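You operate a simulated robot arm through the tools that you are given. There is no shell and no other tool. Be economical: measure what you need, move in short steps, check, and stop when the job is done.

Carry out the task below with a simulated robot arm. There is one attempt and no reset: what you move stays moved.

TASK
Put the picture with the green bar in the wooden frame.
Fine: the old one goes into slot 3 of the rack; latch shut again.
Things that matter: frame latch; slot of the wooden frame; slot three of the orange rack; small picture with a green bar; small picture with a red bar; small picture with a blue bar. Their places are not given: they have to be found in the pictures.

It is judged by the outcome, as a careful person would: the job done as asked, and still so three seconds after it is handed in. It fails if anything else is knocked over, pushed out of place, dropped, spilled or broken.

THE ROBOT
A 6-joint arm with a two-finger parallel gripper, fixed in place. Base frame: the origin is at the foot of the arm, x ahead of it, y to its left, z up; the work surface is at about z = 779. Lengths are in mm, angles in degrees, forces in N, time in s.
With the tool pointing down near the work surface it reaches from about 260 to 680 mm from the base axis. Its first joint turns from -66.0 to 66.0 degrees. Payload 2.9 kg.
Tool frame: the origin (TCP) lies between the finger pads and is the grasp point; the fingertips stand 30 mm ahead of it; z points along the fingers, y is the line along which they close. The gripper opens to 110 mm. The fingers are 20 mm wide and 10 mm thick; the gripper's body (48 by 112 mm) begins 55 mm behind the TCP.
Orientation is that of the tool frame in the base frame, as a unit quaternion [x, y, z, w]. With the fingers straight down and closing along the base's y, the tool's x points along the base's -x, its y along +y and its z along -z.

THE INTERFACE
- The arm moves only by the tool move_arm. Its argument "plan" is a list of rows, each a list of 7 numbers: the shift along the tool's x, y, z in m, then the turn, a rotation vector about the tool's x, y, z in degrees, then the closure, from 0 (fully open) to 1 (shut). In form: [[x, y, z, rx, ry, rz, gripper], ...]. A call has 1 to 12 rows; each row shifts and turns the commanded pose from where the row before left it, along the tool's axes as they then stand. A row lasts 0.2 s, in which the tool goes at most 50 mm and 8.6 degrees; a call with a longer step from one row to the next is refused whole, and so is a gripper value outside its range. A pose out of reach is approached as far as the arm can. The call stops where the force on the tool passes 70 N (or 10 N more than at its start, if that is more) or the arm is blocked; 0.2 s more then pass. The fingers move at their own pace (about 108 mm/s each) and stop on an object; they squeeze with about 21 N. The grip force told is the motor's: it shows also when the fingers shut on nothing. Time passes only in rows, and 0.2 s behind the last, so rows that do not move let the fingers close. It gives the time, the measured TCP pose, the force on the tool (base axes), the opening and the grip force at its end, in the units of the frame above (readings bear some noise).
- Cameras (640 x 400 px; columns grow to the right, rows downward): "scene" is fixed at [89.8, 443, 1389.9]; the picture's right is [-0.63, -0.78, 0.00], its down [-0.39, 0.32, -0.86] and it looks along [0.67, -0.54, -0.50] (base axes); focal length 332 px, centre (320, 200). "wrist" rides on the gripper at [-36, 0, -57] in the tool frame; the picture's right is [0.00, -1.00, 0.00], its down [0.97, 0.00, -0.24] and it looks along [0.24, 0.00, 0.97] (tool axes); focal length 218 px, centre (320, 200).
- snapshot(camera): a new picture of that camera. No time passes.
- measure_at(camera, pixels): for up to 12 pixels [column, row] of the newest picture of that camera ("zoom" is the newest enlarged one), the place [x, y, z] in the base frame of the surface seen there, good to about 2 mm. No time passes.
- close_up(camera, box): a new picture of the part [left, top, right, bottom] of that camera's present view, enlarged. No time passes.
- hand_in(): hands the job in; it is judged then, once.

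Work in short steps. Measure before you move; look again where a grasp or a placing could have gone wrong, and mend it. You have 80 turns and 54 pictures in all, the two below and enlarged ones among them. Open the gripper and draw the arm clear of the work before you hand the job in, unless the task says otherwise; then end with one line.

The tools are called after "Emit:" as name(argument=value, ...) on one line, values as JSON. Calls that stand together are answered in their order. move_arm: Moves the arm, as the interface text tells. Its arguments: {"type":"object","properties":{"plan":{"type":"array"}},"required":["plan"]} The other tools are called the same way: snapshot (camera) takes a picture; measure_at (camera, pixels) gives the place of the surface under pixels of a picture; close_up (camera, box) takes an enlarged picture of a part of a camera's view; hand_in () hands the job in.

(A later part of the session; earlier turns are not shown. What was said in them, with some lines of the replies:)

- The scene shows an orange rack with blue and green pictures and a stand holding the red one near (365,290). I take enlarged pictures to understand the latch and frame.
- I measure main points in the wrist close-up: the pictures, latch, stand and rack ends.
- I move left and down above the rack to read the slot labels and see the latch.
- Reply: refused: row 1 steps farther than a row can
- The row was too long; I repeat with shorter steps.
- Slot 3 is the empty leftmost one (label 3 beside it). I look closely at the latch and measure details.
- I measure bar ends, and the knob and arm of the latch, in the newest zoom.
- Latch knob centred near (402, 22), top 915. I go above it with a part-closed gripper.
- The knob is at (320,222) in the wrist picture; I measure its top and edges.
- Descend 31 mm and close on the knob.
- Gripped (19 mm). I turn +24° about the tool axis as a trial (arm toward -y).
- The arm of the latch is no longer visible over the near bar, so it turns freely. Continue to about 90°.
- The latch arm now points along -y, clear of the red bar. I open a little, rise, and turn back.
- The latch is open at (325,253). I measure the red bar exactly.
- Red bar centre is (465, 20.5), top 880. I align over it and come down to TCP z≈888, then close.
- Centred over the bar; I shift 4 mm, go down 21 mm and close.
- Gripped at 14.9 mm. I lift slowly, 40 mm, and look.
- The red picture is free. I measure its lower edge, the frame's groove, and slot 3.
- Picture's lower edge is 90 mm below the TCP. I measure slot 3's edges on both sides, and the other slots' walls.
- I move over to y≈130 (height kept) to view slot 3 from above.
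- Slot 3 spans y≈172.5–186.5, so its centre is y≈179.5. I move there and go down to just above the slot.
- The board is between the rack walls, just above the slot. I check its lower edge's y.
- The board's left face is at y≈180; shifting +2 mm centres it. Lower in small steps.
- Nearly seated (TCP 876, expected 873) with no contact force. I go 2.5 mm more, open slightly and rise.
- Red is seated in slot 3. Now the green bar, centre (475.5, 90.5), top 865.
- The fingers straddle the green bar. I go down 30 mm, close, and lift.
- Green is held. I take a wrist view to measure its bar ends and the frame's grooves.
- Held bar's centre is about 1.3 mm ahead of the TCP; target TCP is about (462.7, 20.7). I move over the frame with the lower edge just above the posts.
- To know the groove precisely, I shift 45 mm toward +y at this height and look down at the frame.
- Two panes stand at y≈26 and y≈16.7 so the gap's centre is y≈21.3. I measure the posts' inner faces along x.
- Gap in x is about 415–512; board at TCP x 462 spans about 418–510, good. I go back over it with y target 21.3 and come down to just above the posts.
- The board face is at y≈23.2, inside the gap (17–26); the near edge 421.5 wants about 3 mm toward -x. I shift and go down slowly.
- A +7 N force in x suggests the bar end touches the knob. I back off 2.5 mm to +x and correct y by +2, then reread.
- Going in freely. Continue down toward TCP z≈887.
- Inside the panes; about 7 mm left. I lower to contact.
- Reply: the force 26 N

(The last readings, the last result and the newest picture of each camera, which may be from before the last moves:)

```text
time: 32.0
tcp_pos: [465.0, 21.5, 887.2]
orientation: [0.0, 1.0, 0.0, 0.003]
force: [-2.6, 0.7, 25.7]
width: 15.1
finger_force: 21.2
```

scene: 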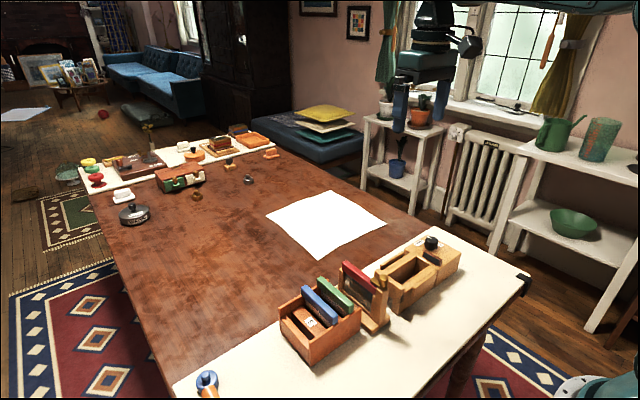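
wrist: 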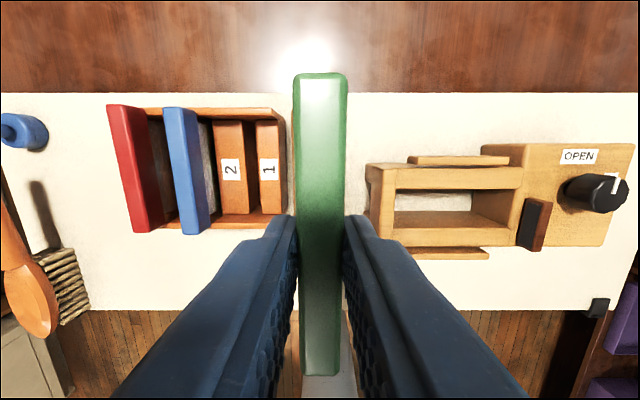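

Contact (25.7 N up): seated. I release, rise and inspect.

Emit:
move_arm(plan=[[0, 0, -0.001, 0, 0, 0, 1], [0, 0, 0, 0, 0, 0, 0.7], [0, 0, 0, 0, 0, 0, 0.7], [0, 0, -0.03, 0, 0, 0, 0.7], [0, 0, -0.04, 0, 0, 0, 0.7], [0, 0, -0.04, 0, 0, 0, 0.7], [0, 0, 0, 0, 0, 0, 0.7]])

Emit:
snapshot(camera="wrist")

Emit:
close_up(camera="scene", box=[335, 240, 395, 320])

```text
time: 33.6
tcp_pos: [464.8, 21.3, 999.8]
orientation: [0.0, 1.0, 0.0, -0.001]
force: [0.1, -0.1, 0.3]
width: 32.7
finger_force: 0.0
```

```text
15 pictures are left
```

wrist: 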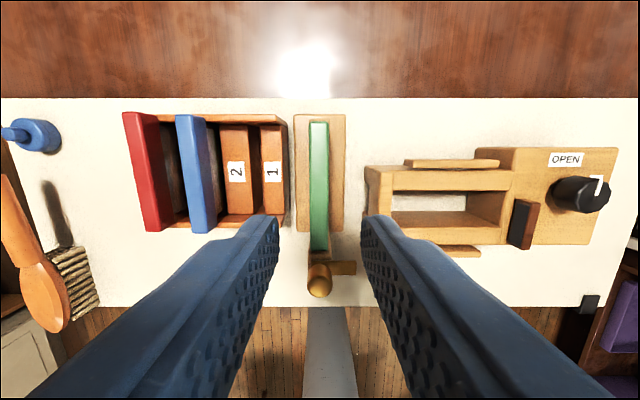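

```text
5.00 times, centred on (365, 280) of scene
```

zoom: 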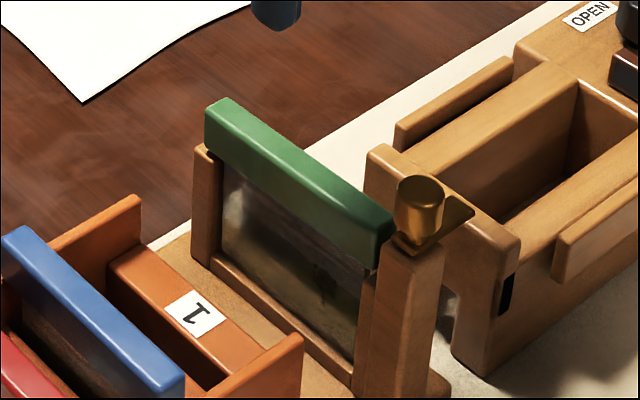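

Green is seated. I check its top height and re-locate the knob.

Emit:
measure_at(camera="wrist", pixels=[[319, 128], [319, 185], [319, 245], [311, 185], [327, 185], [320, 280], [345, 268], [320, 292], [309, 280], [331, 280], [320, 268]])

```text
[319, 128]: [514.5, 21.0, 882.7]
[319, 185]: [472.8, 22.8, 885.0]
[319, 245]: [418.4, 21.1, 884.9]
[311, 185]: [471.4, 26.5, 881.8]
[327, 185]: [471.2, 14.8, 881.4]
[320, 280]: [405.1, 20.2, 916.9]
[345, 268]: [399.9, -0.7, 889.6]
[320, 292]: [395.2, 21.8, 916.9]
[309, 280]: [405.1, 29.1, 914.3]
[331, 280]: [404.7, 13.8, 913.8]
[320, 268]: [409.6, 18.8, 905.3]
```

The bar top reads about 883 against 880 for the old one; I double check from the scene view.

Emit:
measure_at(camera="zoom", pixels=[[225, 104], [270, 145], [300, 168], [340, 195], [380, 222], [385, 250], [375, 265], [220, 150], [215, 115], [100, 300], [60, 260]])

```text
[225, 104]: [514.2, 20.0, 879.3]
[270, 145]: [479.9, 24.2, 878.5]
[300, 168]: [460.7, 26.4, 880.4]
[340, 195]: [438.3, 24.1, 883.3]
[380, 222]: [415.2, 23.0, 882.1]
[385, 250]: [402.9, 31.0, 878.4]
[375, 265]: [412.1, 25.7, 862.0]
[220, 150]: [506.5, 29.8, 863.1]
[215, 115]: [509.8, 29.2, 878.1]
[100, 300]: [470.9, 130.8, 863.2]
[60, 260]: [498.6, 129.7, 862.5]
```

Near end maybe 2 mm high. I press gently with closed fingers at x≈445 to be sure it is seated.

Emit:
move_arm(plan=[[0.02, 0, 0, 0, 0, 0, 1], [0, 0, 0.03, 0, 0, 0, 1], [0, 0, 0.03, 0, 0, 0, 1], [0, 0, 0.022, 0, 0, 0, 1], [0, 0, 0, 0, 0, 0, 1]])

Emit:
move_arm(plan=[[0, 0, 0.003, 0, 0, 0, 1], [0, 0, 0.003, 0, 0, 0, 1], [0, 0, 0, 0, 0, 0, 1]])

```text
time: 34.8
tcp_pos: [443.0, 22.4, 913.2]
orientation: [0.0, 1.0, 0.0, 0.0]
force: [-1.7, -1.5, 4.2]
width: 0.0
finger_force: 21.5
```

```text
time: 35.6
tcp_pos: [443.6, 22.3, 907.7]
orientation: [0.001, 1.0, 0.0, 0.001]
force: [1.0, 0.2, 2.2]
width: 0.0
finger_force: 20.7
```

It moved down with little force. I press on a bit to find firm contact.

Emit:
move_arm(plan=[[0, 0, 0.002, 0, 0, 0, 1], [0, 0, 0, 0, 0, 0, 1]])

Emit:
close_up(camera="scene", box=[335, 240, 395, 320])

```text
time: 36.2
tcp_pos: [442.4, 22.8, 907.9]
orientation: [0.0, 1.0, 0.0, 0.001]
force: [-2.0, 1.7, 13.8]
width: 0.1
finger_force: 21.1
```

```text
5.00 times, centred on (365, 280) of scene
```

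zoom: 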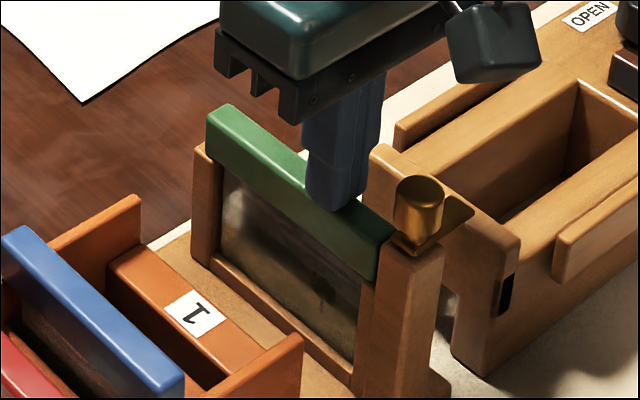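

It settled by some 3 mm with firm contact (14 N). I rise, go over the knob and turn the gripper as it was when I let go of the latch.

Emit:
move_arm(plan=[[0, 0, -0.03, 0, 0, 0, 1], [0, 0, -0.03, 0, 0, 0, 0.6], [0.04, 0, 0, 0, 0, 0, 0.6], [0, 0, 0, 0, 0, 8, 0.6], [0, 0, 0, 0, 0, 8, 0.6], [0, 0, 0, 0, 0, 8, 0.6], [0, 0, 0, 0, 0, 8, 0.6], [0, 0, 0, 0, 0, 8, 0.6], [0, 0, 0, 0, 0, 8, 0.6], [0, 0, 0, 0, 0, 8, 0.6], [0, 0, 0, 0, 0, 8, 0.6]])

Emit:
move_arm(plan=[[0, 0, 0, 0, 0, 8, 0.6], [0, 0, 0, 0, 0, 8, 0.6], [0, 0, 0, 0, 0, 8, 0.6], [0, 0, 0, 0, 0, 0, 0.6]])

Emit:
snapshot(camera="wrist")

```text
time: 38.6
tcp_pos: [403.6, 21.6, 966.5]
orientation: [0.531, 0.847, -0.001, 0.0]
force: [0.5, -0.5, -0.2]
width: 44.0
finger_force: 0.1
```

```text
time: 39.6
tcp_pos: [403.8, 21.0, 967.5]
orientation: [0.695, 0.719, 0.0, 0.0]
force: [-0.1, 0.3, 0.1]
width: 43.8
finger_force: 0.0
```

```text
12 pictures are left
```

wrist: 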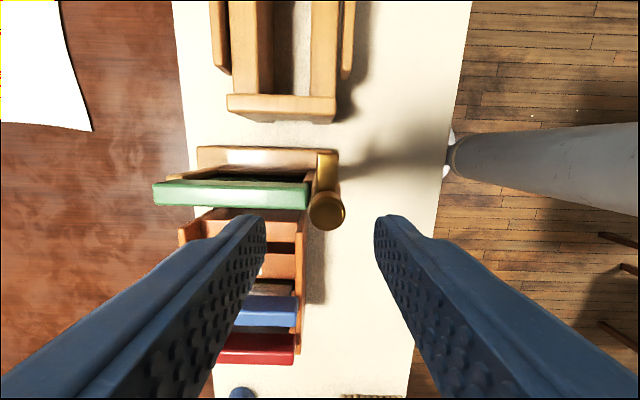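

I check the knob and bar height here.

Emit:
measure_at(camera="wrist", pixels=[[327, 212], [327, 200], [327, 225], [312, 212], [342, 212], [300, 195], [250, 195], [170, 195], [327, 165]])

```text
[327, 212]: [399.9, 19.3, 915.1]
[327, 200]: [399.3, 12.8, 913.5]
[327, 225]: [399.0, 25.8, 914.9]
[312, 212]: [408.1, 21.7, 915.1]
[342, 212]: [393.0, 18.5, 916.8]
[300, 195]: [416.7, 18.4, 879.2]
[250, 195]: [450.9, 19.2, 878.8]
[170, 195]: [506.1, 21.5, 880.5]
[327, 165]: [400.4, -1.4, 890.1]
```

Bar is level at 880. Knob centre (400.7, 20.5); I shift 3 mm, descend 40 mm and close.

Emit:
move_arm(plan=[[0, -0.003, 0, 0, 0, 0, 0.6], [0, 0, 0.02, 0, 0, 0, 0.6], [0, 0, 0.02, 0, 0, 0, 0.6], [0, 0, 0, 0, 0, 0, 1], [0, 0, 0, 0, 0, 0, 1], [0, 0, 0, 0, 0, 0, 1]])

```text
time: 41.0
tcp_pos: [398.4, 20.7, 927.3]
orientation: [0.694, 0.72, -0.001, -0.001]
force: [-6.9, -0.9, 3.6]
width: 19.6
finger_force: 21.4
```

Gripped. I turn back 88° to shut the latch.

Emit:
move_arm(plan=[[0, 0.0015, 0, 0, 0, -8, 1], [0, 0, 0, 0, 0, -8, 1], [0, 0, 0, 0, 0, -8, 1], [0, 0, 0, 0, 0, -8, 1], [0, 0, 0, 0, 0, -8, 1], [0, 0, 0, 0, 0, -8, 1], [0, 0, 0, 0, 0, -8, 1], [0, 0, 0, 0, 0, -8, 1], [0, 0, 0, 0, 0, -8, 1], [0, 0, 0, 0, 0, -8, 1], [0, 0, 0, 0, 0, -8, 1], [0, 0, 0, 0, 0, 0, 1]])

Emit:
snapshot(camera="wrist")

```text
time: 43.6
tcp_pos: [403.5, 20.9, 927.6]
orientation: [-0.001, 1.0, 0.0, 0.0]
force: [-6.4, -2.1, 0.4]
width: 19.6
finger_force: 21.3
```

```text
11 pictures are left
```

wrist: 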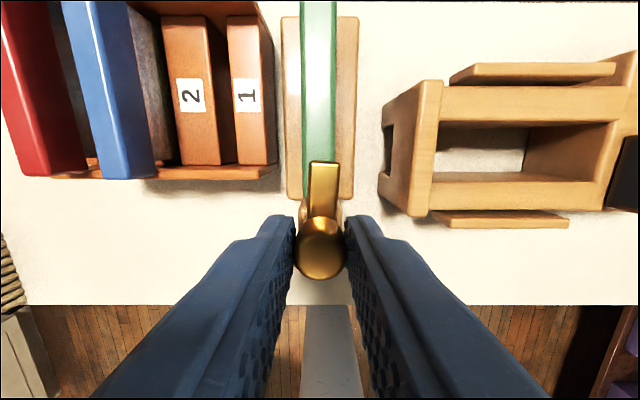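

The latch lies over the green bar, only a few degrees short of straight (tip at column 323). I turn 4° more, release and rise.

Emit:
move_arm(plan=[[0, 0, 0, 0, 0, -4, 1], [0, 0, 0, 0, 0, 0, 1], [0, 0, 0, 0, 0, 0, 0.6], [0, 0, 0, 0, 0, 0, 0.6], [0, 0, -0.04, 0, 0, 0, 0.6], [0, 0, -0.04, 0, 0, 0, 0.6], [0, 0, -0.04, 0, 0, 4, 0.6], [0, 0, 0, 0, 0, 0, 0.6]])

Emit:
snapshot(camera="wrist")

Emit:
close_up(camera="scene", box=[265, 230, 425, 370])

```text
time: 45.4
tcp_pos: [403.8, 21.8, 1047.9]
orientation: [0.0, 1.0, 0.0, -0.001]
force: [-0.4, -0.2, 0.2]
width: 43.9
finger_force: 0.1
```

```text
10 pictures are left
```

wrist: 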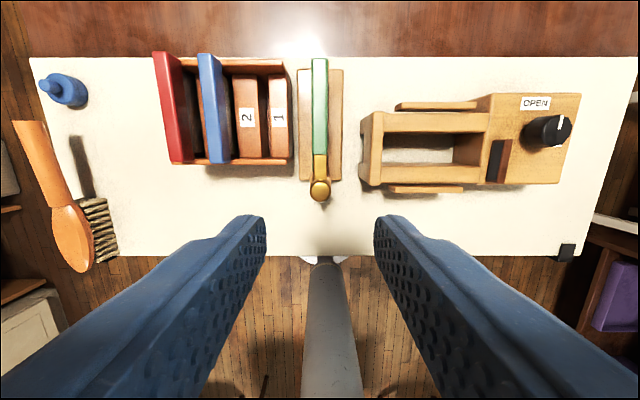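

```text
2.86 times, centred on (345, 300) of scene
```

zoom: 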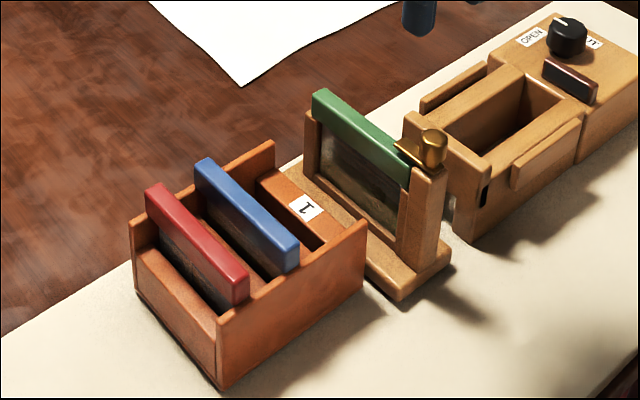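

Everything is in place: green in the frame, latch straight over it, red in slot 3. I open the gripper, draw clear upward and hand in.

Emit:
move_arm(plan=[[0, 0, -0.04, 0, 0, 0, 0], [0, 0, -0.04, 0, 0, 0, 0], [0, 0, -0.04, 0, 0, 0, 0], [0, 0, 0, 0, 0, 0, 0]])

Emit:
close_up(camera="wrist", box=[180, 40, 420, 220])

```text
time: 46.4
tcp_pos: [400.9, 21.8, 1167.5]
orientation: [0.001, 1.0, 0.0, 0.0]
force: [-0.6, 0.5, -0.2]
width: 110.0
finger_force: 0.2
```

```text
2.22 times, centred on (300, 130) of wrist
```

zoom: 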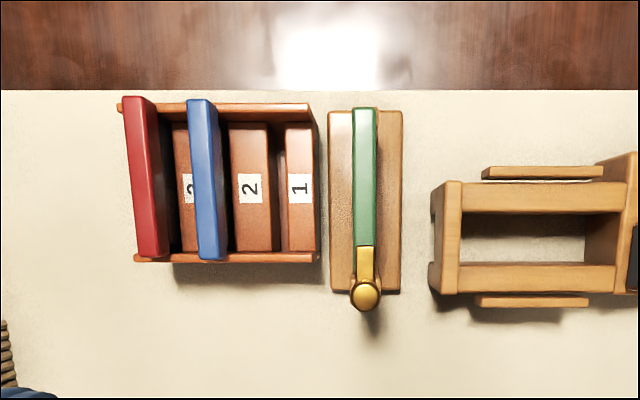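

Emit:
hand_in()

```text
The job is handed in.
```

The picture with the green bar is in the wooden frame with the latch shut over it, and the old red-bar picture is in slot 3 of the rack; nothing else appeared disturbed in the last pictures.
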